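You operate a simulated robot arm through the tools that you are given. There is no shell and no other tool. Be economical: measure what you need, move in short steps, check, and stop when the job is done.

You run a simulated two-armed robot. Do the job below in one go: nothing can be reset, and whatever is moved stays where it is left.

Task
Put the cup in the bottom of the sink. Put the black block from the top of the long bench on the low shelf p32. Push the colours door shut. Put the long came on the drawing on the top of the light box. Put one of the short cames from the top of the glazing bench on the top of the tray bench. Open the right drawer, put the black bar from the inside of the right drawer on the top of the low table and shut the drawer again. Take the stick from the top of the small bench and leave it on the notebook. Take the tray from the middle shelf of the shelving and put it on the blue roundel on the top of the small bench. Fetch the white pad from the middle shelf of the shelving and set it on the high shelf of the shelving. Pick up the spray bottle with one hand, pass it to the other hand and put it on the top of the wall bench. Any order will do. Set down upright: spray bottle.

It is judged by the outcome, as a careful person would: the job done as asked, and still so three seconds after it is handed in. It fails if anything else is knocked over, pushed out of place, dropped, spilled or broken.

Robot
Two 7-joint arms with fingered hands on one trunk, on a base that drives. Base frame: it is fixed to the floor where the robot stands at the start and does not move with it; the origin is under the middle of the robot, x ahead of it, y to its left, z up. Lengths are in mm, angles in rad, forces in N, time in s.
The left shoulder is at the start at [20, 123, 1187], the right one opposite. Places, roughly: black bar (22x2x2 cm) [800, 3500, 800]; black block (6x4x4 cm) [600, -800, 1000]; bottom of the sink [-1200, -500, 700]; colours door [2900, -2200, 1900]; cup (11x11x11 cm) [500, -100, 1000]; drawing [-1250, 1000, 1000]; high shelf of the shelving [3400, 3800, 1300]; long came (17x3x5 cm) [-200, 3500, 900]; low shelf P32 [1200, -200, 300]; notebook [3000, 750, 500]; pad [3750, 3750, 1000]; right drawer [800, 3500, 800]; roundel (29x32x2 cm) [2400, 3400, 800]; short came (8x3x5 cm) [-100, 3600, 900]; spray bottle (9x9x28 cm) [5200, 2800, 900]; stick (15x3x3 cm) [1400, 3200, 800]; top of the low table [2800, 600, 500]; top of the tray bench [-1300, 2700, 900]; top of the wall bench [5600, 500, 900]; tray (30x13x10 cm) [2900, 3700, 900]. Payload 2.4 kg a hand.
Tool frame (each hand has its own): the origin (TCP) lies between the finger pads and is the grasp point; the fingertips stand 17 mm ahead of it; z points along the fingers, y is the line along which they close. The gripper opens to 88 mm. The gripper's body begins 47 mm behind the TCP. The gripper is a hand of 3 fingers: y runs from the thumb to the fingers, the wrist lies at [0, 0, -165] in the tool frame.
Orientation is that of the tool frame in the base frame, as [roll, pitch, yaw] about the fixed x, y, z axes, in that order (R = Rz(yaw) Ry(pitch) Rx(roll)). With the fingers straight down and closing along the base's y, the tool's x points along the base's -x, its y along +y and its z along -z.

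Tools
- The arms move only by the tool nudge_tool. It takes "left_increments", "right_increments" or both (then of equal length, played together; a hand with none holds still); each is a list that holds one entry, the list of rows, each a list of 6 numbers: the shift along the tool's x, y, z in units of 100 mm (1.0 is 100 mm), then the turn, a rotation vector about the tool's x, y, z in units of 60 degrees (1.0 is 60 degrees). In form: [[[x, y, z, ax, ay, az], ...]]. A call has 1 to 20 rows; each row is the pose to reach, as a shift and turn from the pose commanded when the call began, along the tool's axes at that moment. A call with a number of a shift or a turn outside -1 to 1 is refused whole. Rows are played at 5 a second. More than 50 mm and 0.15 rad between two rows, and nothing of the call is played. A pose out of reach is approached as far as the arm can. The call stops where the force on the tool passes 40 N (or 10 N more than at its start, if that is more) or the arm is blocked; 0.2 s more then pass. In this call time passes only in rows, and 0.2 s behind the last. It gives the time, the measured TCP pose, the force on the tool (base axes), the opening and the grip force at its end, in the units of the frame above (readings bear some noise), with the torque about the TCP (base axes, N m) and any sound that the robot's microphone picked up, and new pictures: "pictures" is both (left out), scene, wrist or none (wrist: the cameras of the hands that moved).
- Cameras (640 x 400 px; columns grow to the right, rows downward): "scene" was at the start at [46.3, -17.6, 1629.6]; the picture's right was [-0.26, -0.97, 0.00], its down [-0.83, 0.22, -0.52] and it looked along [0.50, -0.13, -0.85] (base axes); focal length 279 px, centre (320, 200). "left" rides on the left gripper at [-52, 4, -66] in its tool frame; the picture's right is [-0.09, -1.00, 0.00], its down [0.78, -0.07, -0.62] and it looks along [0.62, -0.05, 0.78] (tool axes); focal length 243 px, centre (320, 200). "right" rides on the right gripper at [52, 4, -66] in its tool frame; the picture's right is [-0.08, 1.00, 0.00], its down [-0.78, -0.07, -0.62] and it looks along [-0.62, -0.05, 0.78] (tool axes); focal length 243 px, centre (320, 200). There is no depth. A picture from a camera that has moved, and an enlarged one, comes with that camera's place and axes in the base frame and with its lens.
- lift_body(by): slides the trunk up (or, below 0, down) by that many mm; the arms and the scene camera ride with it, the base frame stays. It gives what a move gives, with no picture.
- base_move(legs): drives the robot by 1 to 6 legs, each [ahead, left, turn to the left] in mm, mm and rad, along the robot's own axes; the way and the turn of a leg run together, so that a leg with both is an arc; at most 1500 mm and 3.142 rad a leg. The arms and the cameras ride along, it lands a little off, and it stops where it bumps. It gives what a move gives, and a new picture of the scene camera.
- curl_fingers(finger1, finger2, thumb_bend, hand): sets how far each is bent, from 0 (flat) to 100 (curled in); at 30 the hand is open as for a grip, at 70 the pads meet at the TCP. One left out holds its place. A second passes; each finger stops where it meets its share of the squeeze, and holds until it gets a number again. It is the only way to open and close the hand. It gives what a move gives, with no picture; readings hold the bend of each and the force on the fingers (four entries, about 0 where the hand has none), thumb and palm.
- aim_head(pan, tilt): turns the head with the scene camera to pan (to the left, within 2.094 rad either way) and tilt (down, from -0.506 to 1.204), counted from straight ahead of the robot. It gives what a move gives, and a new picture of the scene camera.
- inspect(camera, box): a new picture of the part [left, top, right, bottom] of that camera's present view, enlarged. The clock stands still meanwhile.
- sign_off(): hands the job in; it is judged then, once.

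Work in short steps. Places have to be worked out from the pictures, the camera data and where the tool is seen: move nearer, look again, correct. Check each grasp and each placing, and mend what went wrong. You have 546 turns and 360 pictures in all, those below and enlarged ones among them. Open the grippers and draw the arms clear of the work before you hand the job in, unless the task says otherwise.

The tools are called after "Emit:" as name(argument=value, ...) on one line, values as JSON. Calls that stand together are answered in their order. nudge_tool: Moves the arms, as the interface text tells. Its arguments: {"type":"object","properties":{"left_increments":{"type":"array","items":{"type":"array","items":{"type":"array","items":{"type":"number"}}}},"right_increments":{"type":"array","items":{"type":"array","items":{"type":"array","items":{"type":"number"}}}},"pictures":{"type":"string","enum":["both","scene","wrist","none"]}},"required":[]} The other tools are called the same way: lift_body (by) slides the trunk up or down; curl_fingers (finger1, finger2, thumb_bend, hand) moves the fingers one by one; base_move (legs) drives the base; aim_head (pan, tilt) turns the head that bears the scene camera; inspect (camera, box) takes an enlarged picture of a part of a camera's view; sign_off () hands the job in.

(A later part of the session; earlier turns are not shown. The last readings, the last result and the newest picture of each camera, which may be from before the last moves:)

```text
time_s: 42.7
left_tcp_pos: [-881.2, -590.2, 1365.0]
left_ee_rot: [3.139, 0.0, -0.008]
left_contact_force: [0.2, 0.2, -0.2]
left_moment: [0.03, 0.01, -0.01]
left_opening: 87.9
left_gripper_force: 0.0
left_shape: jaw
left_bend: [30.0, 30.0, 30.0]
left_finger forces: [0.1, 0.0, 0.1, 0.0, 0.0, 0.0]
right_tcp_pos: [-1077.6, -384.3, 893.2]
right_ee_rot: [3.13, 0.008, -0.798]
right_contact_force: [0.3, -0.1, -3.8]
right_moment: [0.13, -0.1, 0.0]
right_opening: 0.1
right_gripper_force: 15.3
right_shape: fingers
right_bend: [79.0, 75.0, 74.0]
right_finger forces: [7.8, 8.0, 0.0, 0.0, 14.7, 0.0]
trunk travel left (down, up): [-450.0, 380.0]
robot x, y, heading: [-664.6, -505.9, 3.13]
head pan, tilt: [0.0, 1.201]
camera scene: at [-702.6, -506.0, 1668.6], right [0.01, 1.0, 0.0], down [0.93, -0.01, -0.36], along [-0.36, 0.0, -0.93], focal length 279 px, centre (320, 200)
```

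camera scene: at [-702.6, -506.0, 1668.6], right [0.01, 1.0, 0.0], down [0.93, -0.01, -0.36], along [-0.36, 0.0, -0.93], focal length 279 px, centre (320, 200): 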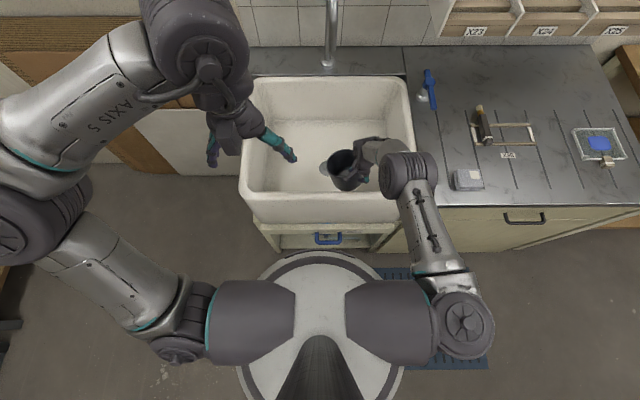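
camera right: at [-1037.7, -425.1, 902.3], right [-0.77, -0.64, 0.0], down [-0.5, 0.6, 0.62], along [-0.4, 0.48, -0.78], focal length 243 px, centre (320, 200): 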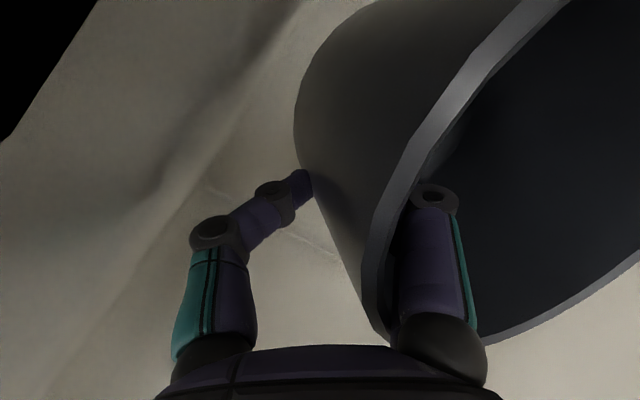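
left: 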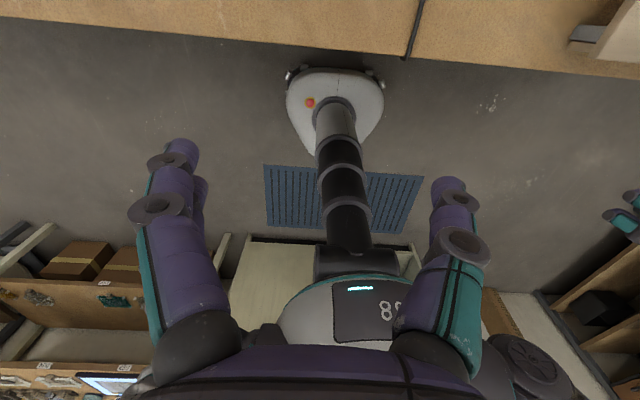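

Clear. I lower on in short rows.

Emit:
nudge_tool(right_increments=[[[0, 0, 0.2, 0, 0, 0], [0, 0, 0.4, 0, 0, 0], [0, 0, 0.6, 0, 0, 0], [0, 0, 0.7, 0, 0, 0], [0, 0, 0.8, 0, 0, 0], [0, 0, 0.85, 0, 0, 0], [0, 0, 0.9, 0, 0, 0], [0, 0, 0.95, 0, 0, 0], [0, 0, 1.0, 0, 0, 0]]], pictures="both")

```text
time_s: 43.8
left_tcp_pos: [-882.8, -590.8, 1364.8]
left_ee_rot: [3.141, 0.001, -0.007]
left_contact_force: [0.0, 0.0, -0.6]
left_moment: [-0.01, 0.02, 0.01]
left_opening: 87.9
left_gripper_force: 0.1
left_shape: jaw
left_bend: [30.0, 30.0, 30.0]
left_finger forces: [0.0, 0.1, 0.1, 0.0, 0.0, 0.1]
right_tcp_pos: [-1079.8, -382.9, 827.1]
right_ee_rot: [3.112, 0.019, -0.806]
right_contact_force: [-10.3, -1.2, -4.5]
right_moment: [0.28, -0.86, -0.55]
right_opening: 0.0
right_gripper_force: 15.2
right_shape: fingers
right_bend: [79.0, 75.0, 74.0]
right_finger forces: [8.0, 8.0, 0.0, 0.1, 14.8, 0.1]
right hand out of reach, approached as far as the arm can: row 4, 5
trunk travel left (down, up): [-450.0, 380.0]
robot x, y, heading: [-666.8, -505.2, 3.131]
head pan, tilt: [0.0, 1.201]
stopped in row 5 (right hand): the force on the tool passed its limit at 56 N (the readings are from after the stop); the commanded pose is now the measured one
camera scene: at [-704.3, -505.9, 1668.4], right [0.01, 1.0, 0.0], down [0.93, -0.01, -0.36], along [-0.36, 0.0, -0.93], focal length 279 px, centre (320, 200)
camera right: at [-1044.7, -424.1, 892.1], right [-0.78, -0.63, 0.03], down [-0.47, 0.61, 0.63], along [-0.42, 0.48, -0.77], focal length 243 px, centre (320, 200)
```

scene: 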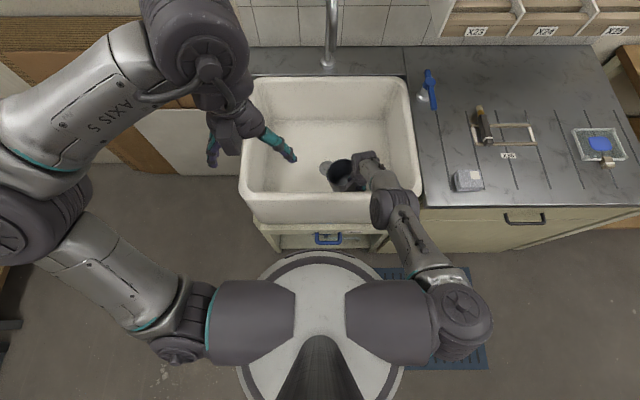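
right: 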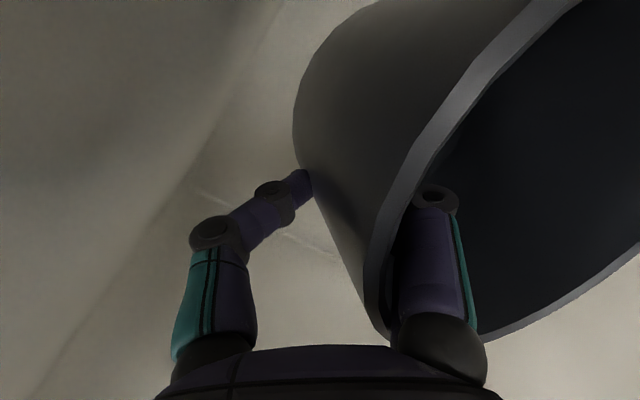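

Both stops came at the same x and a z that fits the cup's foot meeting the sloping front wall, not the arm. So the cup must go further in: I raise 100, level the hand, and drive 25 closer.

Emit:
nudge_tool(right_increments=[[[0, 0, -0.3, 0.028, 0.018, 0], [0, 0, -0.6, 0.028, 0.018, 0], [0, 0, -0.9, 0.028, 0.018, 0], [0, 0, -1.0, 0.028, 0.018, 0]]], pictures="none")

Emit:
base_move(legs=[[25, 0, 0]])

Emit:
nudge_tool(right_increments=[[[-0.12, 0.12, 0, 0, 0, 0], [-0.28, 0.28, 0, 0, 0, 0]]], pictures="none")

Emit:
lift_body(by=-105)

Emit:
inspect(camera="scene", box=[160, 20, 480, 220])

```text
time_s: 44.8
left_tcp_pos: [-882.1, -590.4, 1364.4]
left_ee_rot: [3.141, 0.0, -0.006]
left_contact_force: [0.0, 0.4, 0.1]
left_moment: [-0.01, -0.02, -0.01]
left_opening: 87.6
left_gripper_force: 0.1
left_shape: jaw
left_bend: [30.0, 30.0, 30.0]
left_finger forces: [0.1, 0.1, 0.0, 0.0, 0.1, 0.0]
right_tcp_pos: [-1075.2, -383.0, 927.1]
right_ee_rot: [-3.138, -0.004, -0.803]
right_contact_force: [-0.3, 0.3, -4.5]
right_moment: [0.13, -0.09, 0.01]
right_opening: 0.3
right_gripper_force: 14.9
right_shape: fingers
right_bend: [79.0, 75.0, 74.0]
right_finger forces: [7.8, 7.8, 0.0, 0.1, 14.1, 0.0]
trunk travel left (down, up): [-450.0, 380.0]
robot x, y, heading: [-665.3, -508.3, 3.134]
head pan, tilt: [0.0, 1.201]
```

```text
time_s: 45.6
left_tcp_pos: [-908.9, -589.8, 1364.8]
left_ee_rot: [3.142, -0.002, -0.008]
left_contact_force: [0.0, -0.5, -0.5]
left_moment: [0.0, -0.03, 0.01]
left_opening: 87.7
left_gripper_force: 0.0
left_shape: jaw
left_bend: [30.0, 30.0, 30.0]
left_finger forces: [0.0, 0.1, 0.0, 0.0, 0.1, 0.0]
right_tcp_pos: [-1100.7, -382.6, 926.2]
right_ee_rot: [-3.138, -0.003, -0.804]
right_contact_force: [0.0, -0.5, -3.4]
right_moment: [0.13, -0.12, 0.01]
right_opening: 0.4
right_gripper_force: 15.0
right_shape: fingers
right_bend: [79.0, 75.0, 74.0]
right_finger forces: [8.0, 7.7, 0.1, 0.1, 14.3, 0.0]
trunk travel left (down, up): [-450.0, 380.0]
robot x, y, heading: [-689.6, -508.4, 3.132]
head pan, tilt: [0.0, 1.201]
camera scene: at [-730.8, -505.8, 1668.6], right [0.01, 1.0, 0.0], down [0.93, -0.01, -0.36], along [-0.36, 0.0, -0.93], focal length 279 px, centre (320, 200)
```

scene: 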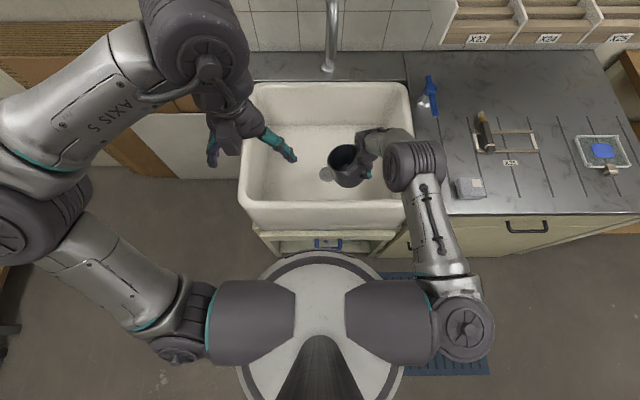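

```text
time_s: 46.2
left_tcp_pos: [-906.8, -591.4, 1365.0]
left_ee_rot: [-3.141, -0.001, -0.007]
left_contact_force: [-0.3, 0.1, -0.3]
left_moment: [-0.02, 0.0, 0.02]
left_opening: 87.9
left_gripper_force: 0.1
left_shape: jaw
left_bend: [30.0, 30.0, 30.0]
left_finger forces: [0.0, 0.2, 0.1, 0.1, 0.1, 0.0]
right_tcp_pos: [-1140.1, -381.9, 927.6]
right_ee_rot: [-3.137, -0.003, -0.805]
right_contact_force: [0.2, 0.1, -3.4]
right_moment: [0.12, -0.09, 0.02]
right_opening: 0.3
right_gripper_force: 15.0
right_shape: fingers
right_bend: [79.0, 75.0, 74.0]
right_finger forces: [7.4, 8.3, 0.0, 0.0, 14.5, 0.0]
trunk travel left (down, up): [-450.0, 380.0]
robot x, y, heading: [-692.9, -508.6, 3.138]
head pan, tilt: [0.0, 1.201]
```

```text
time_s: 47.6
left_tcp_pos: [-907.0, -591.5, 1260.5]
left_ee_rot: [-3.141, -0.001, -0.007]
left_contact_force: [-0.2, 0.8, -0.1]
left_moment: [-0.02, 0.01, 0.01]
left_opening: 88.0
left_gripper_force: 0.0
left_shape: jaw
left_bend: [30.0, 30.0, 30.0]
left_finger forces: [0.0, 0.1, 0.0, 0.1, 0.0, 0.0]
right_tcp_pos: [-1140.5, -382.6, 822.1]
right_ee_rot: [-3.141, -0.003, -0.805]
right_contact_force: [-0.6, -0.5, -3.5]
right_moment: [0.12, -0.14, -0.03]
right_opening: 0.1
right_gripper_force: 14.6
right_shape: fingers
right_bend: [79.0, 75.0, 74.0]
right_finger forces: [7.7, 8.0, 0.1, 0.1, 14.6, 0.1]
trunk travel left (down, up): [-345.0, 485.0]
robot x, y, heading: [-692.6, -503.9, 3.134]
head pan, tilt: [0.0, 1.201]
```

```text
2.00 times, centred on (320, 120) of scene
camera zoom: at [-728.3, -505.8, 1563.7], right [0.01, 1.0, 0.0], down [0.93, -0.01, -0.36], along [-0.36, 0.0, -0.93], focal length 558 px, centre (320, 360)
```

zoom: 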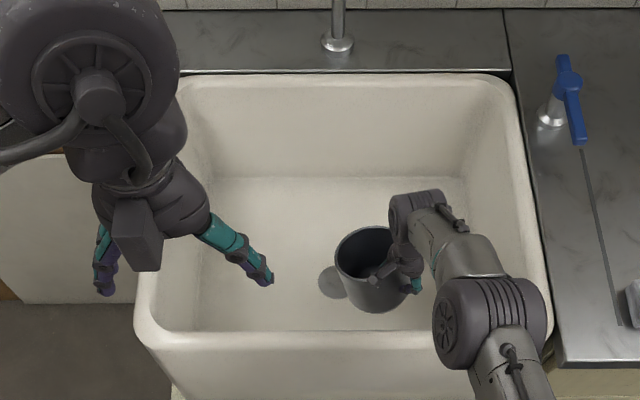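

The cup is now well inside the bowl. I lower it onto the bottom in 5 mm rows.

Emit:
nudge_tool(right_increments=[[[0, 0, 0.08, 0, 0, 0], [0, 0, 0.14, 0, 0, 0], [0, 0, 0.19, 0, 0, 0], [0, 0, 0.23, 0, 0, 0], [0, 0, 0.26, 0, 0, 0]]], pictures="none")

```text
time_s: 48.8
left_tcp_pos: [-907.3, -590.7, 1260.7]
left_ee_rot: [-3.141, 0.0, -0.008]
left_contact_force: [0.9, 0.6, -0.1]
left_moment: [0.0, 0.0, 0.03]
left_opening: 88.0
left_gripper_force: 0.1
left_shape: jaw
left_bend: [30.0, 30.0, 30.0]
left_finger forces: [0.0, 0.0, 0.0, 0.1, 0.0, 0.0]
right_tcp_pos: [-1137.6, -381.7, 797.4]
right_ee_rot: [-3.139, -0.002, -0.805]
right_contact_force: [0.5, -0.1, -3.4]
right_moment: [0.12, -0.08, -0.01]
right_opening: 0.1
right_gripper_force: 15.2
right_shape: fingers
right_bend: [79.0, 75.0, 74.0]
right_finger forces: [7.9, 8.0, 0.0, 0.0, 14.5, 0.0]
trunk travel left (down, up): [-345.0, 485.0]
robot x, y, heading: [-693.6, -503.8, 3.13]
head pan, tilt: [0.0, 1.201]
```

Emit:
nudge_tool(right_increments=[[[0, 0, 0.04, 0, 0, 0], [0, 0, 0.08, 0, 0, 0], [0, 0, 0.12, 0, 0, 0], [0, 0, 0.16, 0, 0, 0], [0, 0, 0.2, 0, 0, 0], [0, 0, 0.24, 0, 0, 0]]], pictures="wrist")

```text
time_s: 50.2
left_tcp_pos: [-907.8, -590.9, 1260.5]
left_ee_rot: [-3.141, -0.001, -0.006]
left_contact_force: [0.4, -0.2, 0.1]
left_moment: [-0.01, -0.02, -0.05]
left_opening: 88.0
left_gripper_force: 0.0
left_shape: jaw
left_bend: [30.0, 30.0, 30.0]
left_finger forces: [0.0, 0.0, 0.1, 0.0, 0.1, 0.0]
right_tcp_pos: [-1128.8, -380.5, 776.9]
right_ee_rot: [-3.14, -0.002, -0.805]
right_contact_force: [-0.5, 0.3, -4.0]
right_moment: [0.11, -0.13, 0.0]
right_opening: 0.1
right_gripper_force: 15.0
right_shape: fingers
right_bend: [79.0, 75.0, 74.0]
right_finger forces: [8.0, 7.9, 0.0, 0.1, 14.5, 0.0]
right hand out of reach, approached as far as the arm can: row 1, 2, 3, 4, 5, 6
trunk travel left (down, up): [-345.0, 485.0]
robot x, y, heading: [-691.9, -502.9, 3.134]
head pan, tilt: [0.0, 1.201]
camera right: at [-1095.5, -422.4, 843.2], right [-0.78, -0.63, 0.0], down [-0.5, 0.61, 0.62], along [-0.39, 0.48, -0.79], focal length 243 px, centre (320, 200)
```

right: 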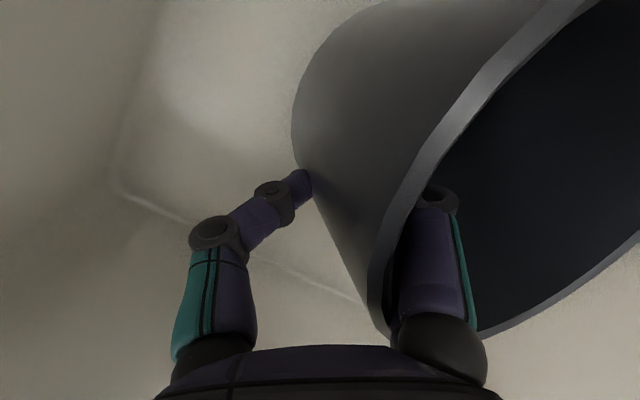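

Still free at 777 and at reach's end; I finish the descent with small trunk steps.

Emit:
lift_body(by=-8)

Emit:
lift_body(by=-6)

```text
time_s: 50.8
left_tcp_pos: [-907.3, -591.0, 1252.6]
left_ee_rot: [-3.141, -0.001, -0.007]
left_contact_force: [-0.1, -0.2, -0.1]
left_moment: [-0.02, 0.02, -0.02]
left_opening: 87.8
left_gripper_force: 0.2
left_shape: jaw
left_bend: [30.0, 30.0, 30.0]
left_finger forces: [0.0, 0.0, 0.0, 0.1, 0.1, 0.0]
right_tcp_pos: [-1129.9, -380.2, 769.3]
right_ee_rot: [-3.14, -0.001, -0.803]
right_contact_force: [-0.1, -0.2, -2.3]
right_moment: [0.06, -0.05, 0.0]
right_opening: 0.0
right_gripper_force: 14.3
right_shape: fingers
right_bend: [79.0, 75.0, 74.0]
right_finger forces: [7.9, 7.4, 0.1, 0.0, 13.8, 0.0]
trunk travel left (down, up): [-337.0, 493.0]
robot x, y, heading: [-691.2, -504.9, 3.131]
head pan, tilt: [0.0, 1.201]
```

```text
time_s: 51.3
left_tcp_pos: [-907.5, -591.1, 1246.2]
left_ee_rot: [-3.142, 0.0, -0.006]
left_contact_force: [0.2, 0.2, 0.0]
left_moment: [0.0, -0.02, 0.0]
left_opening: 87.8
left_gripper_force: 0.0
left_shape: jaw
left_bend: [30.0, 30.0, 30.0]
left_finger forces: [0.0, 0.1, 0.0, 0.0, 0.0, 0.0]
right_tcp_pos: [-1128.5, -381.7, 762.4]
right_ee_rot: [-3.14, -0.004, -0.805]
right_contact_force: [-0.2, 0.9, -3.1]
right_moment: [0.05, 0.02, 0.0]
right_opening: 0.1
right_gripper_force: 14.2
right_shape: fingers
right_bend: [79.0, 75.0, 74.0]
right_finger forces: [7.6, 6.9, 0.0, 0.1, 13.5, 0.0]
trunk travel left (down, up): [-331.0, 499.0]
robot x, y, heading: [-692.4, -506.3, 3.133]
head pan, tilt: [0.0, 1.201]
```

The moment has fallen off, so the cup's foot may be on the bottom. I look.

Emit:
inspect(camera="scene", box=[260, 60, 420, 160])

Emit:
inspect(camera="right", box=[0, 0, 640, 400])

```text
4.00 times, centred on (340, 110) of scene
camera zoom: at [-728.3, -505.8, 1549.6], right [0.01, 1.0, 0.0], down [0.93, -0.01, -0.36], along [-0.36, 0.0, -0.93], focal length 1115 px, centre (240, 560)
```

zoom: 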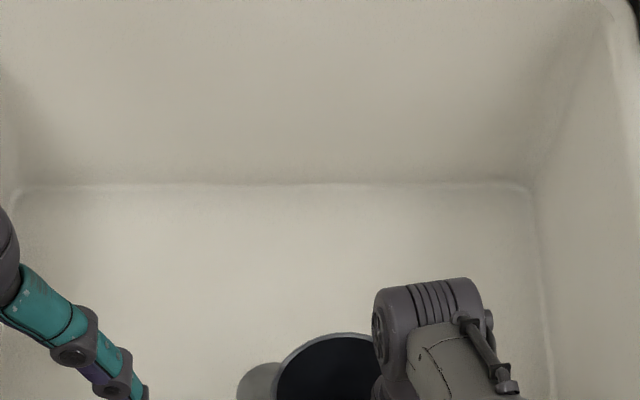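

```text
1.00 times, centred on (320, 200) of right (not enlarged: the box is as wide or as high as the picture)
camera zoom: at [-1095.4, -422.4, 829.2], right [-0.78, -0.63, 0.0], down [-0.5, 0.61, 0.62], along [-0.39, 0.48, -0.79], focal length 243 px, centre (320, 200)
```

zoom: 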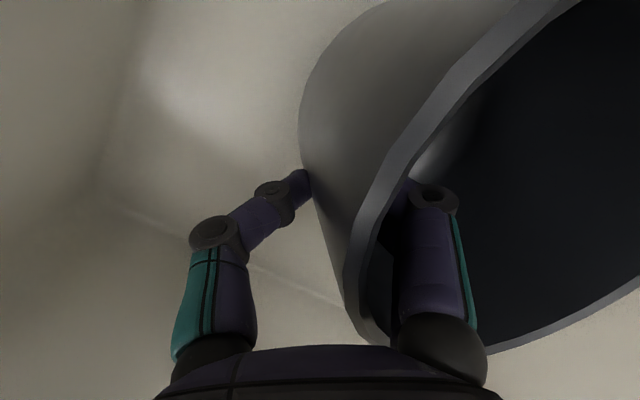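

The cup has shifted in the grip, so it stands on the bottom. I release it.

Emit:
curl_fingers(hand="right", finger1=55, finger2=55, thumb_bend=55)

Emit:
curl_fingers(hand="right", finger1=38, finger2=38, thumb_bend=38)

Emit:
inspect(camera="right", box=[0, 0, 640, 400])

```text
time_s: 52.3
left_tcp_pos: [-907.0, -590.6, 1246.7]
left_ee_rot: [-3.141, -0.001, -0.008]
left_contact_force: [0.6, 0.9, -0.7]
left_moment: [-0.03, 0.01, 0.0]
left_opening: 87.8
left_gripper_force: 0.1
left_shape: jaw
left_bend: [30.0, 30.0, 30.0]
left_finger forces: [0.1, 0.1, 0.0, 0.0, 0.1, 0.1]
right_tcp_pos: [-1128.5, -380.9, 763.6]
right_ee_rot: [-3.139, -0.002, -0.804]
right_contact_force: [0.4, -0.1, -0.7]
right_moment: [0.01, 0.02, -0.03]
right_opening: 29.0
right_gripper_force: 0.5
right_shape: fingers
right_bend: [55.0, 55.0, 55.0]
right_finger forces: [0.0, 0.0, 0.0, 0.0, 0.3, 0.1]
trunk travel left (down, up): [-331.0, 499.0]
robot x, y, heading: [-691.1, -506.6, 3.133]
head pan, tilt: [0.0, 1.201]
```

```text
time_s: 53.3
left_tcp_pos: [-906.9, -590.0, 1247.3]
left_ee_rot: [3.141, 0.0, -0.006]
left_contact_force: [0.0, 0.1, 0.2]
left_moment: [-0.03, -0.04, -0.02]
left_opening: 88.1
left_gripper_force: 0.1
left_shape: jaw
left_bend: [30.0, 30.0, 30.0]
left_finger forces: [0.1, 0.0, 0.0, 0.1, 0.1, 0.0]
right_tcp_pos: [-1129.4, -381.3, 764.0]
right_ee_rot: [-3.141, -0.002, -0.803]
right_contact_force: [1.0, 0.3, -0.3]
right_moment: [0.0, 0.03, 0.02]
right_opening: 66.5
right_gripper_force: 0.1
right_shape: fingers
right_bend: [38.0, 38.0, 38.0]
right_finger forces: [0.0, 0.0, 0.0, 0.0, 0.1, 0.0]
trunk travel left (down, up): [-331.0, 499.0]
robot x, y, heading: [-692.9, -509.7, 3.137]
head pan, tilt: [0.0, 1.201]
```

```text
1.00 times, centred on (320, 200) of right (not enlarged: the box is as wide or as high as the picture)
camera zoom: at [-1095.3, -422.4, 829.4], right [-0.78, -0.63, 0.0], down [-0.5, 0.61, 0.62], along [-0.39, 0.48, -0.79], focal length 243 px, centre (320, 200)
```

zoom: 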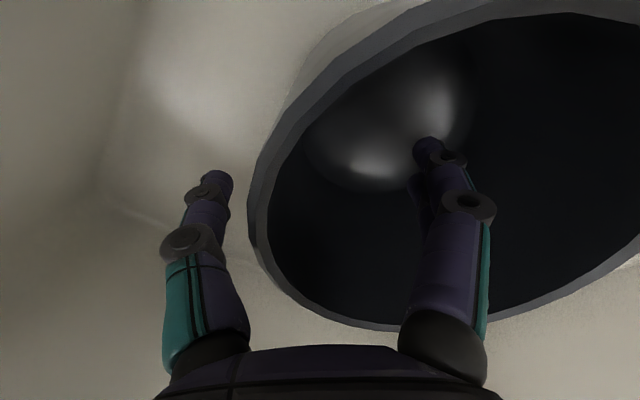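

The cup stands upright and is free. I raise the trunk, back away and check.

Emit:
lift_body(by=250)

Emit:
base_move(legs=[[-300, 0, 0]])

```text
time_s: 55.9
left_tcp_pos: [-908.3, -590.7, 1497.0]
left_ee_rot: [-3.141, 0.0, -0.007]
left_contact_force: [-0.2, 0.6, 0.1]
left_moment: [-0.04, 0.03, 0.01]
left_opening: 87.7
left_gripper_force: 0.1
left_shape: jaw
left_bend: [30.0, 30.0, 30.0]
left_finger forces: [0.0, 0.0, 0.1, 0.0, 0.0, 0.1]
right_tcp_pos: [-1127.7, -381.3, 1014.1]
right_ee_rot: [-3.14, 0.0, -0.804]
right_contact_force: [0.3, 0.5, 0.7]
right_moment: [0.0, -0.04, 0.04]
right_opening: 66.8
right_gripper_force: 0.1
right_shape: fingers
right_bend: [38.0, 38.0, 38.0]
right_finger forces: [0.0, 0.0, 0.0, 0.0, 0.0, 0.1]
trunk travel left (down, up): [-581.0, 249.0]
robot x, y, heading: [-691.0, -507.3, 3.136]
head pan, tilt: [0.0, 1.201]
```

```text
time_s: 57.9
left_tcp_pos: [-607.6, -592.3, 1496.6]
left_ee_rot: [-3.141, 0.002, -0.009]
left_contact_force: [0.2, 0.9, 0.1]
left_moment: [0.02, 0.0, 0.01]
left_opening: 87.8
left_gripper_force: 0.0
left_shape: jaw
left_bend: [30.0, 30.0, 30.0]
left_finger forces: [0.0, 0.0, 0.0, 0.0, 0.0, 0.0]
right_tcp_pos: [-829.0, -383.1, 1014.5]
right_ee_rot: [-3.139, -0.001, -0.805]
right_contact_force: [0.0, -0.4, -0.6]
right_moment: [0.02, -0.01, -0.03]
right_opening: 66.5
right_gripper_force: 0.0
right_shape: fingers
right_bend: [38.0, 38.0, 38.0]
right_finger forces: [0.1, 0.0, 0.0, 0.0, 0.1, 0.0]
trunk travel left (down, up): [-581.0, 249.0]
robot x, y, heading: [-391.5, -511.1, 3.134]
head pan, tilt: [0.0, 1.201]
camera scene: at [-428.1, -508.2, 1799.7], right [0.01, 1.0, 0.0], down [0.93, -0.01, -0.36], along [-0.36, 0.0, -0.93], focal length 279 px, centre (320, 200)
```

scene: 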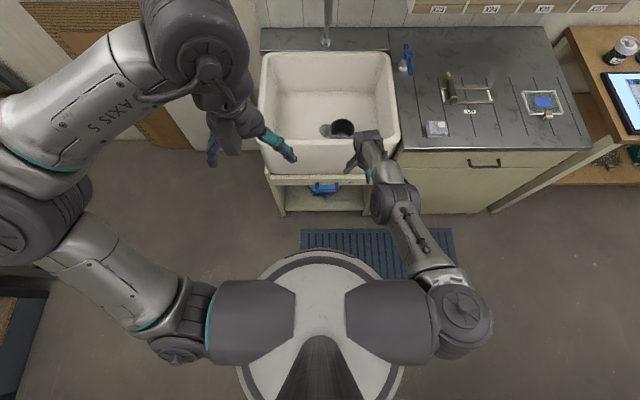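

The cup stands in the sink bottom. Now I head for the glazing bench (cames), turning to face +y and driving along the aisle.

Emit:
base_move(legs=[[0, 0, -1.571], [1500, 0, 0], [1500, -100, 0]])

Emit:
aim_head(pan=0, tilt=0.7)

```text
refused: leg 3 is longer than a leg can be; nothing moved
```

```text
time_s: 58.9
left_tcp_pos: [-607.3, -592.0, 1496.2]
left_ee_rot: [-3.141, 0.0, -0.009]
left_contact_force: [-0.3, -0.1, 0.2]
left_moment: [0.01, 0.0, -0.02]
left_opening: 88.0
left_gripper_force: 0.0
left_shape: jaw
left_bend: [30.0, 30.0, 30.0]
left_finger forces: [0.0, 0.0, 0.1, 0.0, 0.0, 0.0]
right_tcp_pos: [-829.2, -383.2, 1014.2]
right_ee_rot: [-3.14, -0.001, -0.806]
right_contact_force: [0.9, -0.2, -0.1]
right_moment: [0.02, -0.01, -0.01]
right_opening: 66.7
right_gripper_force: 0.2
right_shape: fingers
right_bend: [38.0, 38.0, 38.0]
right_finger forces: [0.0, 0.0, 0.0, 0.0, 0.1, 0.1]
trunk travel left (down, up): [-581.0, 249.0]
robot x, y, heading: [-392.4, -510.8, 3.133]
head pan, tilt: [0.0, 0.7]
camera scene: at [-458.2, -508.0, 1835.5], right [0.01, 1.0, 0.0], down [0.64, -0.01, -0.76], along [-0.76, 0.01, -0.64], focal length 279 px, centre (320, 200)
```

scene: 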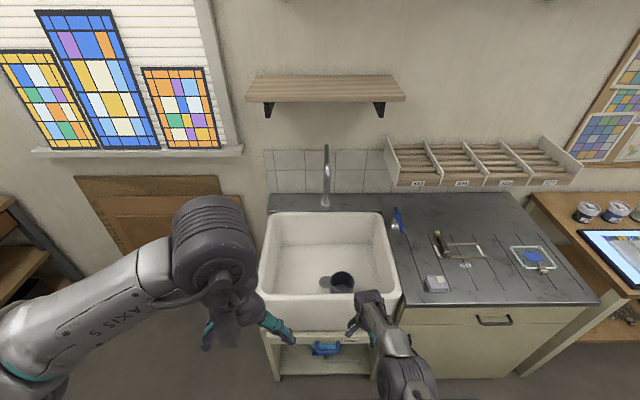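

The leg was too long; I split the drive.

Emit:
base_move(legs=[[0, 0, -1.563], [1450, 0, 0], [1450, -150, 0]])

```text
time_s: 76.8
left_tcp_pos: [-303.1, 2614.4, 1496.9]
left_ee_rot: [3.141, 0.0, -1.577]
left_contact_force: [0.4, 0.3, -0.2]
left_moment: [-0.01, 0.02, -0.01]
left_opening: 88.1
left_gripper_force: 0.0
left_shape: jaw
left_bend: [30.0, 30.0, 30.0]
left_finger forces: [0.0, 0.0, 0.1, 0.0, 0.0, 0.0]
right_tcp_pos: [-91.8, 2835.7, 1013.0]
right_ee_rot: [-3.139, -0.002, -2.376]
right_contact_force: [-0.4, 0.2, 0.9]
right_moment: [0.0, -0.01, -0.01]
right_opening: 66.4
right_gripper_force: 0.1
right_shape: fingers
right_bend: [38.0, 38.0, 38.0]
right_finger forces: [0.0, 0.1, 0.0, 0.1, 0.0, 0.1]
trunk travel left (down, up): [-581.0, 249.0]
robot x, y, heading: [-213.7, 2396.7, 1.561]
head pan, tilt: [0.0, 0.7]
camera scene: at [-216.9, 2464.8, 1835.6], right [1.0, -0.01, 0.0], down [0.0, -0.64, -0.76], along [0.01, 0.76, -0.64], focal length 279 px, centre (320, 200)
```

scene: 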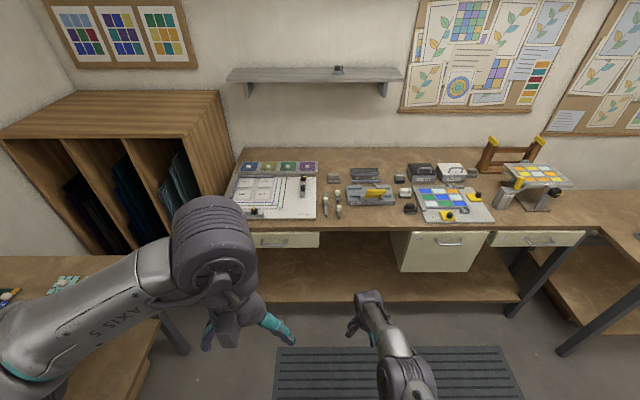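

I zoom on the bench top to identify the cames.

Emit:
inspect(camera="scene", box=[220, 140, 520, 240])

Emit:
inspect(camera="scene", box=[280, 160, 440, 225])

```text
2.13 times, centred on (370, 190) of scene
camera zoom: at [-216.9, 2464.8, 1835.6], right [1.0, -0.01, 0.0], down [0.0, -0.64, -0.76], along [0.01, 0.76, -0.64], focal length 595 px, centre (213, 221)
```

zoom: 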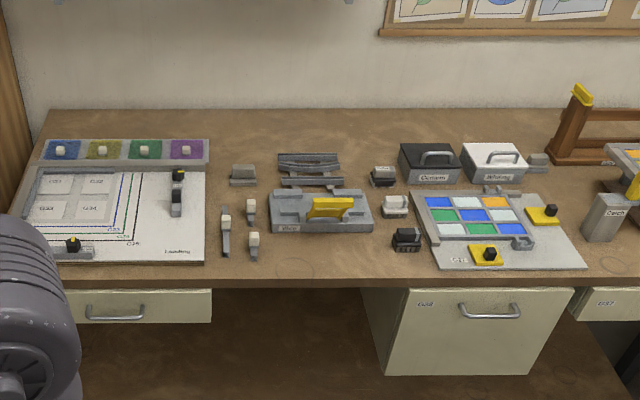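

```text
4.00 times, centred on (360, 192) of scene
camera zoom: at [-216.9, 2464.8, 1835.6], right [1.0, -0.01, 0.0], down [0.0, -0.64, -0.76], along [0.01, 0.76, -0.64], focal length 1115 px, centre (160, 230)
```

zoom: 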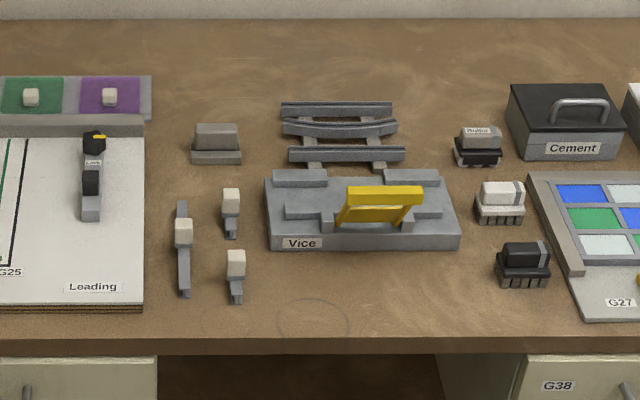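

The long came (white knob) is at about (-174, 3525) and the two short ones beside it at x≈-111. I straighten the right hand, raise it, and line the right shoulder up with the long came.

Emit:
nudge_tool(right_increments=[[[0, 0, -0.2, 0, 0, -0.13], [0, 0, -0.4, 0, 0, -0.26], [0, 0, -0.6, 0, 0, -0.39], [0, 0, -0.8, 0, 0, -0.52], [0, 0, -0.9, 0, 0, -0.65], [0, 0, -1, 0, 0, -0.76]]], pictures="none")

Emit:
base_move(legs=[[0, 83, 0.01], [480, 0, 0]])

```text
time_s: 78.2
left_tcp_pos: [-302.2, 2614.3, 1497.2]
left_ee_rot: [3.141, 0.001, -1.576]
left_contact_force: [0.8, 0.0, -0.6]
left_moment: [-0.01, 0.0, -0.03]
left_opening: 87.7
left_gripper_force: 0.1
left_shape: jaw
left_bend: [30.0, 30.0, 30.0]
left_finger forces: [0.0, 0.0, 0.0, 0.0, 0.0, 0.1]
right_tcp_pos: [-96.2, 2863.6, 1107.9]
right_ee_rot: [-3.141, -0.007, -1.576]
right_contact_force: [-0.1, 0.0, -0.7]
right_moment: [0.03, 0.01, -0.01]
right_opening: 66.3
right_gripper_force: 0.0
right_shape: fingers
right_bend: [38.0, 38.0, 38.0]
right_finger forces: [0.1, 0.0, 0.0, 0.0, 0.0, 0.0]
right hand out of reach, approached as far as the arm can: row 1, 2, 3, 4, 5, 6
trunk travel left (down, up): [-581.0, 249.0]
robot x, y, heading: [-217.3, 2401.0, 1.56]
head pan, tilt: [0.0, 0.7]
```

```text
time_s: 81.7
left_tcp_pos: [-389.5, 3092.9, 1497.6]
left_ee_rot: [3.141, -0.002, -1.565]
left_contact_force: [0.8, 0.3, 0.2]
left_moment: [0.03, -0.02, -0.02]
left_opening: 87.9
left_gripper_force: 0.1
left_shape: jaw
left_bend: [30.0, 30.0, 30.0]
left_finger forces: [0.1, 0.0, 0.1, 0.0, 0.0, 0.1]
right_tcp_pos: [-186.6, 3344.1, 1107.7]
right_ee_rot: [3.14, -0.006, -1.568]
right_contact_force: [0.4, 0.2, -0.2]
right_moment: [0.01, 0.02, 0.02]
right_opening: 66.7
right_gripper_force: 0.1
right_shape: fingers
right_bend: [38.0, 38.0, 38.0]
right_finger forces: [0.0, 0.0, 0.0, 0.0, 0.0, 0.1]
trunk travel left (down, up): [-581.0, 249.0]
robot x, y, heading: [-306.2, 2875.3, 1.576]
head pan, tilt: [0.0, 0.7]
camera scene: at [-302.5, 2943.6, 1835.6], right [1.0, 0.01, 0.0], down [0.0, -0.64, -0.76], along [0.0, 0.76, -0.64], focal length 279 px, centre (320, 200)
```

scene: 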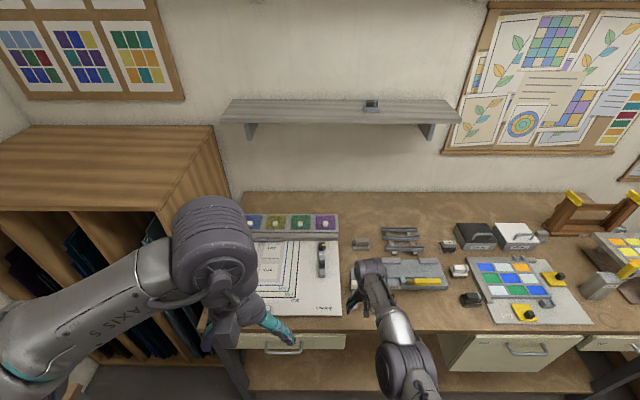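

I raise the right hand relative to the trunk, tilt the fingers 25° forward for extra reach, then lower the trunk with the hand still short of the bench, and look with the wrist camera.

Emit:
nudge_tool(right_increments=[[[0.1, 0, -0.3, 0, -0.14, 0], [0.1, 0, -0.6, 0, -0.28, 0], [0.1, 0, -0.95, 0, -0.42, 0]]], pictures="none")

Emit:
lift_body(by=-190)

Emit:
base_move(legs=[[140, 0, 0]])

Emit:
inspect(camera="right", box=[0, 0, 640, 400])

```text
time_s: 82.5
left_tcp_pos: [-389.4, 3089.6, 1497.3]
left_ee_rot: [-3.142, 0.001, -1.565]
left_contact_force: [0.9, 0.2, -0.3]
left_moment: [0.0, 0.0, -0.01]
left_opening: 87.6
left_gripper_force: 0.0
left_shape: jaw
left_bend: [30.0, 30.0, 30.0]
left_finger forces: [0.0, 0.0, 0.0, 0.0, 0.0, 0.1]
right_tcp_pos: [-186.7, 3332.1, 1204.0]
right_ee_rot: [3.14, 0.44, -1.567]
right_contact_force: [0.0, -1.2, 0.2]
right_moment: [0.02, 0.01, -0.02]
right_opening: 67.1
right_gripper_force: 0.1
right_shape: fingers
right_bend: [38.0, 38.0, 38.0]
right_finger forces: [0.0, 0.0, 0.0, 0.0, 0.0, 0.0]
right hand out of reach, approached as far as the arm can: row 1, 2
trunk travel left (down, up): [-581.0, 249.0]
robot x, y, heading: [-301.1, 2878.0, 1.573]
head pan, tilt: [0.0, 0.7]
```

```text
time_s: 84.6
left_tcp_pos: [-388.5, 3090.7, 1307.0]
left_ee_rot: [3.14, 0.001, -1.564]
left_contact_force: [0.3, -0.3, -0.6]
left_moment: [0.0, -0.04, -0.01]
left_opening: 87.9
left_gripper_force: 0.2
left_shape: jaw
left_bend: [30.0, 30.0, 30.0]
left_finger forces: [0.0, 0.1, 0.1, 0.0, 0.0, 0.1]
right_tcp_pos: [-187.2, 3333.3, 1013.6]
right_ee_rot: [3.14, 0.435, -1.565]
right_contact_force: [0.3, -0.1, -0.2]
right_moment: [-0.01, -0.04, 0.0]
right_opening: 66.9
right_gripper_force: 0.0
right_shape: fingers
right_bend: [38.0, 38.0, 38.0]
right_finger forces: [0.0, 0.1, 0.1, 0.0, 0.1, 0.1]
trunk travel left (down, up): [-391.0, 439.0]
robot x, y, heading: [-305.3, 2876.4, 1.576]
head pan, tilt: [0.0, 0.7]
```

```text
time_s: 85.9
left_tcp_pos: [-390.4, 3232.5, 1306.9]
left_ee_rot: [-3.141, -0.001, -1.565]
left_contact_force: [0.5, 0.7, -0.6]
left_moment: [-0.01, -0.03, -0.03]
left_opening: 87.6
left_gripper_force: 0.1
left_shape: jaw
left_bend: [30.0, 30.0, 30.0]
left_finger forces: [0.0, 0.1, 0.0, 0.0, 0.1, 0.0]
right_tcp_pos: [-187.5, 3474.7, 1012.3]
right_ee_rot: [-3.141, 0.431, -1.566]
right_contact_force: [-0.1, 0.9, -0.1]
right_moment: [0.02, -0.03, 0.0]
right_opening: 66.7
right_gripper_force: 0.0
right_shape: fingers
right_bend: [38.0, 38.0, 38.0]
right_finger forces: [0.0, 0.0, 0.1, 0.0, 0.1, 0.0]
trunk travel left (down, up): [-391.0, 439.0]
robot x, y, heading: [-304.6, 3013.7, 1.576]
head pan, tilt: [0.0, 0.7]
camera scene: at [-303.4, 3084.6, 1645.5], right [1.0, 0.01, 0.0], down [0.0, -0.65, -0.76], along [0.0, 0.76, -0.65], focal length 279 px, centre (320, 200)
```

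scene: 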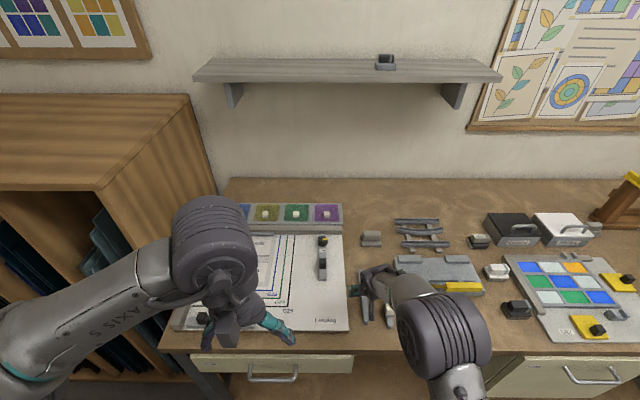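

```text
1.00 times, centred on (320, 200) of right (not enlarged: the box is as wide or as high as the picture)
camera zoom: at [-191.6, 3397.8, 1050.2], right [-1.0, 0.07, 0.04], down [0.06, 0.45, 0.89], along [0.05, 0.89, -0.45], focal length 243 px, centre (320, 200)
```

zoom: 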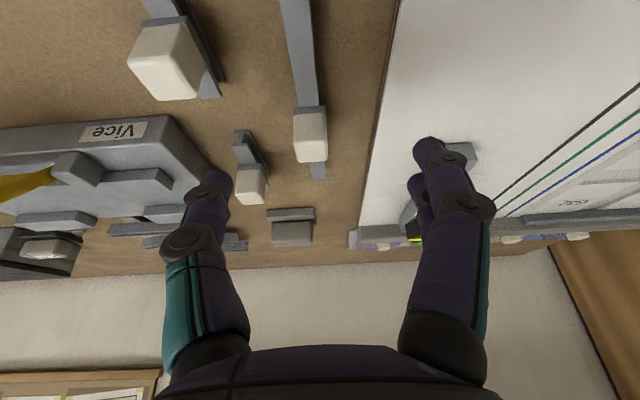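

The long came's knob is just ahead and below the fingers. I advance 60 mm along the tool and look again.

Emit:
nudge_tool(right_increments=[[[-0.05, -0.03, 0.2, 0, 0, 0], [-0.1, -0.06, 0.4, 0, 0, 0], [-0.1, -0.06, 0.6, 0, 0, 0]]], pictures="wrist")

```text
time_s: 86.7
left_tcp_pos: [-390.3, 3231.6, 1307.4]
left_ee_rot: [3.141, 0.001, -1.564]
left_contact_force: [0.7, 0.3, 0.4]
left_moment: [0.02, 0.0, -0.02]
left_opening: 88.0
left_gripper_force: 0.1
left_shape: jaw
left_bend: [30.0, 30.0, 30.0]
left_finger forces: [0.0, 0.1, 0.1, 0.1, 0.0, 0.0]
right_tcp_pos: [-183.1, 3507.7, 961.6]
right_ee_rot: [3.141, 0.434, -1.565]
right_contact_force: [0.8, -0.7, 0.7]
right_moment: [-0.04, 0.0, -0.01]
right_opening: 66.7
right_gripper_force: 0.1
right_shape: fingers
right_bend: [38.0, 38.0, 38.0]
right_finger forces: [0.0, 0.0, 0.1, 0.0, 0.1, 0.0]
trunk travel left (down, up): [-391.0, 439.0]
robot x, y, heading: [-304.1, 3015.2, 1.576]
head pan, tilt: [0.0, 0.7]
camera right: at [-186.5, 3431.6, 1000.6], right [-1.0, 0.07, 0.04], down [0.06, 0.45, 0.89], along [0.05, 0.89, -0.45], focal length 243 px, centre (320, 200)
```

right: 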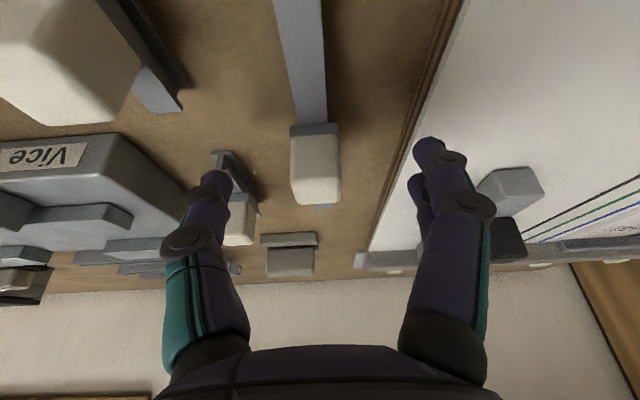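

The knob works out at (-180, 3535, 938), 23 mm wide. I move onto it and close.

Emit:
nudge_tool(right_increments=[[[-0.06, -0.03, 0.16, 0, 0, 0], [-0.13, -0.03, 0.3, 0, 0, 0]]], pictures="wrist")

Emit:
curl_fingers(hand="right", finger1=72, finger2=72, thumb_bend=72)

```text
time_s: 87.3
left_tcp_pos: [-390.0, 3232.2, 1307.5]
left_ee_rot: [3.141, 0.001, -1.564]
left_contact_force: [0.4, -0.3, -0.4]
left_moment: [0.0, 0.01, 0.01]
left_opening: 88.1
left_gripper_force: 0.0
left_shape: jaw
left_bend: [30.0, 30.0, 30.0]
left_finger forces: [0.0, 0.1, 0.0, 0.0, 0.0, 0.0]
right_tcp_pos: [-180.2, 3531.6, 940.9]
right_ee_rot: [3.141, 0.435, -1.566]
right_contact_force: [-0.2, 0.8, -0.8]
right_moment: [0.02, -0.01, -0.01]
right_opening: 66.8
right_gripper_force: 0.0
right_shape: fingers
right_bend: [38.0, 38.0, 38.0]
right_finger forces: [0.0, 0.0, 0.1, 0.0, 0.0, 0.1]
trunk travel left (down, up): [-391.0, 439.0]
robot x, y, heading: [-302.0, 3017.1, 1.576]
head pan, tilt: [0.0, 0.7]
camera right: at [-183.1, 3455.7, 978.9], right [-1.0, 0.07, 0.04], down [0.06, 0.45, 0.89], along [0.05, 0.89, -0.45], focal length 243 px, centre (320, 200)
```

right: 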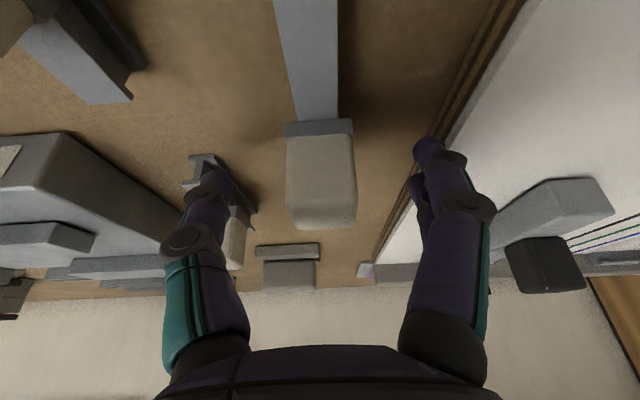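

```text
time_s: 88.3
left_tcp_pos: [-390.4, 3230.8, 1306.6]
left_ee_rot: [3.141, 0.0, -1.564]
left_contact_force: [0.5, 0.3, -0.2]
left_moment: [-0.02, -0.01, 0.03]
left_opening: 88.0
left_gripper_force: 0.1
left_shape: jaw
left_bend: [30.0, 30.0, 30.0]
left_finger forces: [0.0, 0.0, 0.0, 0.1, 0.0, 0.0]
right_tcp_pos: [-179.4, 3530.7, 940.2]
right_ee_rot: [-3.141, 0.435, -1.567]
right_contact_force: [-0.9, 0.4, -0.1]
right_moment: [-0.03, -0.01, 0.0]
right_opening: 14.6
right_gripper_force: 6.9
right_shape: fingers
right_bend: [64.0, 70.0, 65.0]
right_finger forces: [4.9, 1.9, 0.1, 0.1, 6.4, 0.1]
trunk travel left (down, up): [-391.0, 439.0]
robot x, y, heading: [-302.2, 3017.2, 1.577]
head pan, tilt: [0.0, 0.7]
```

Knob gripped with 6.9 N; I squeeze a little harder and lift.

Emit:
curl_fingers(hand="right", finger1=82, finger2=82, thumb_bend=80)

Emit:
lift_body(by=120)

Emit:
inspect(camera="right", box=[0, 0, 640, 400])

```text
time_s: 89.3
left_tcp_pos: [-390.2, 3230.9, 1307.5]
left_ee_rot: [3.14, -0.001, -1.565]
left_contact_force: [1.0, -0.1, 0.3]
left_moment: [-0.02, -0.01, -0.03]
left_opening: 87.5
left_gripper_force: 0.1
left_shape: jaw
left_bend: [30.0, 30.0, 30.0]
left_finger forces: [0.0, 0.1, 0.1, 0.0, 0.0, 0.0]
right_tcp_pos: [-179.3, 3531.8, 940.6]
right_ee_rot: [-3.141, 0.434, -1.567]
right_contact_force: [-0.1, 0.9, 0.1]
right_moment: [-0.05, 0.0, -0.05]
right_opening: 13.4
right_gripper_force: 13.5
right_shape: fingers
right_bend: [73.0, 80.0, 66.0]
right_finger forces: [10.1, 4.1, 0.0, 0.0, 12.8, 0.0]
trunk travel left (down, up): [-391.0, 439.0]
robot x, y, heading: [-300.6, 3015.8, 1.579]
head pan, tilt: [0.0, 0.7]
```

```text
time_s: 90.8
left_tcp_pos: [-391.1, 3232.2, 1426.5]
left_ee_rot: [3.141, 0.001, -1.563]
left_contact_force: [0.2, 0.7, 0.1]
left_moment: [0.01, 0.03, 0.02]
left_opening: 88.0
left_gripper_force: 0.0
left_shape: jaw
left_bend: [30.0, 30.0, 30.0]
left_finger forces: [0.0, 0.0, 0.1, 0.0, 0.1, 0.0]
right_tcp_pos: [-179.0, 3532.0, 1061.3]
right_ee_rot: [-3.141, 0.435, -1.566]
right_contact_force: [-1.2, -0.6, -2.4]
right_moment: [0.0, -0.01, -0.02]
right_opening: 13.5
right_gripper_force: 11.5
right_shape: fingers
right_bend: [73.0, 81.0, 67.0]
right_finger forces: [10.4, 1.4, 0.0, 0.1, 11.0, 0.0]
trunk travel left (down, up): [-511.0, 319.0]
robot x, y, heading: [-303.4, 3016.0, 1.572]
head pan, tilt: [0.0, 0.7]
```

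```text
1.00 times, centred on (320, 200) of right (not enlarged: the box is as wide or as high as the picture)
camera zoom: at [-183.1, 3455.8, 1098.8], right [-1.0, 0.07, 0.04], down [0.06, 0.45, 0.89], along [0.05, 0.89, -0.45], focal length 243 px, centre (320, 200)
```

zoom: 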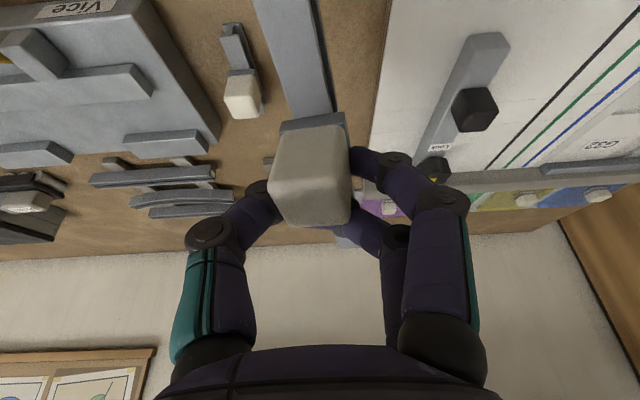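

The long came is held. I raise and draw back the right hand, and bring the left hand forward, tilted, for the near short came (knob about (-117, 3465, 938)).

Emit:
nudge_tool(right_increments=[[[0.12, 0, -0.33, 0, 0, 0], [0.24, 0, -0.66, 0, 0, 0], [0.365, 0, -0.99, 0, 0, 0]]], left_increments=[[[-0.33, 0, 0.2, 0, -0.14, 0], [-0.66, 0, 0.4, 0, -0.28, 0], [-1, 0, 0.6, 0, -0.42, 0]]], pictures="none")

Emit:
nudge_tool(right_increments=[[[0.12, 0, -0.33, 0, 0, 0], [0.24, 0, -0.66, 0, 0, 0], [0.365, 0, -0.99, 0, 0, 0]]], left_increments=[[[0.05, 0.1, 0.33, 0, 0, 0], [0.1, 0.2, 0.66, 0, 0, 0], [0.1, 0.3, 1.0, 0, 0, 0]]], pictures="none")

Emit:
base_move(legs=[[0, -305, 0]])

```text
time_s: 91.6
left_tcp_pos: [-391.2, 3331.9, 1366.9]
left_ee_rot: [3.142, 0.442, -1.562]
left_contact_force: [0.3, 0.3, 1.2]
left_moment: [0.02, 0.03, -0.02]
left_opening: 88.0
left_gripper_force: 0.0
left_shape: jaw
left_bend: [30.0, 30.0, 30.0]
left_finger forces: [0.0, 0.0, 0.1, 0.1, 0.0, 0.0]
right_tcp_pos: [-178.1, 3456.3, 1136.5]
right_ee_rot: [3.141, 0.435, -1.566]
right_contact_force: [0.3, 0.4, -2.5]
right_moment: [0.05, 0.03, -0.04]
right_opening: 13.4
right_gripper_force: 10.9
right_shape: fingers
right_bend: [73.0, 81.0, 67.0]
right_finger forces: [10.4, 1.2, 0.0, 0.0, 10.9, 0.0]
trunk travel left (down, up): [-511.0, 319.0]
robot x, y, heading: [-300.9, 3020.4, 1.575]
head pan, tilt: [0.0, 0.7]
```

```text
time_s: 92.4
left_tcp_pos: [-420.5, 3363.5, 1272.0]
left_ee_rot: [3.139, 0.438, -1.565]
left_contact_force: [0.1, 0.1, 0.7]
left_moment: [-0.01, 0.01, 0.02]
left_opening: 87.8
left_gripper_force: 0.0
left_shape: jaw
left_bend: [30.0, 30.0, 30.0]
left_finger forces: [0.1, 0.0, 0.0, 0.0, 0.1, 0.0]
right_tcp_pos: [-178.6, 3382.3, 1211.0]
right_ee_rot: [-3.141, 0.434, -1.566]
right_contact_force: [-0.7, 0.7, -2.6]
right_moment: [-0.01, 0.02, 0.0]
right_opening: 13.1
right_gripper_force: 10.9
right_shape: fingers
right_bend: [73.0, 81.0, 67.0]
right_finger forces: [10.4, 1.0, 0.0, 0.0, 10.7, 0.0]
trunk travel left (down, up): [-511.0, 319.0]
robot x, y, heading: [-302.9, 3017.9, 1.583]
head pan, tilt: [0.0, 0.7]
```

```text
time_s: 94.5
left_tcp_pos: [-116.5, 3366.4, 1271.4]
left_ee_rot: [3.141, 0.44, -1.567]
left_contact_force: [0.6, -0.4, 0.9]
left_moment: [-0.03, -0.01, -0.04]
left_opening: 87.7
left_gripper_force: 0.0
left_shape: jaw
left_bend: [30.0, 30.0, 30.0]
left_finger forces: [0.1, 0.1, 0.0, 0.1, 0.1, 0.1]
right_tcp_pos: [126.4, 3384.7, 1209.2]
right_ee_rot: [3.141, 0.435, -1.569]
right_contact_force: [0.4, 0.2, -3.0]
right_moment: [0.0, 0.01, 0.0]
right_opening: 12.8
right_gripper_force: 11.2
right_shape: fingers
right_bend: [73.0, 81.0, 67.0]
right_finger forces: [10.4, 1.2, 0.0, 0.1, 10.8, 0.1]
trunk travel left (down, up): [-511.0, 319.0]
robot x, y, heading: [2.2, 3019.1, 1.572]
head pan, tilt: [0.0, 0.7]
camera scene: at [2.4, 3084.7, 1765.6], right [1.0, 0.01, 0.0], down [0.0, -0.64, -0.76], along [0.0, 0.76, -0.64], focal length 279 px, centre (320, 200)
```

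scene: 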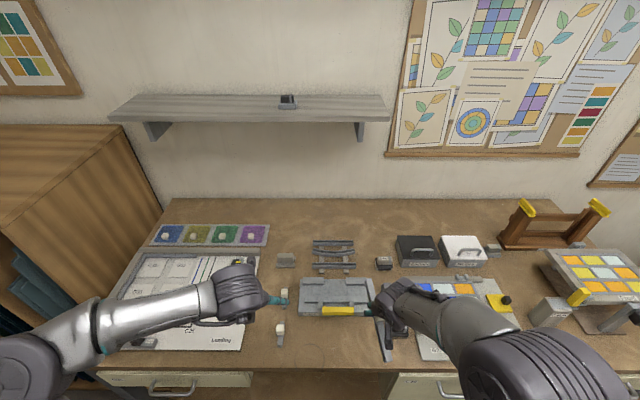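

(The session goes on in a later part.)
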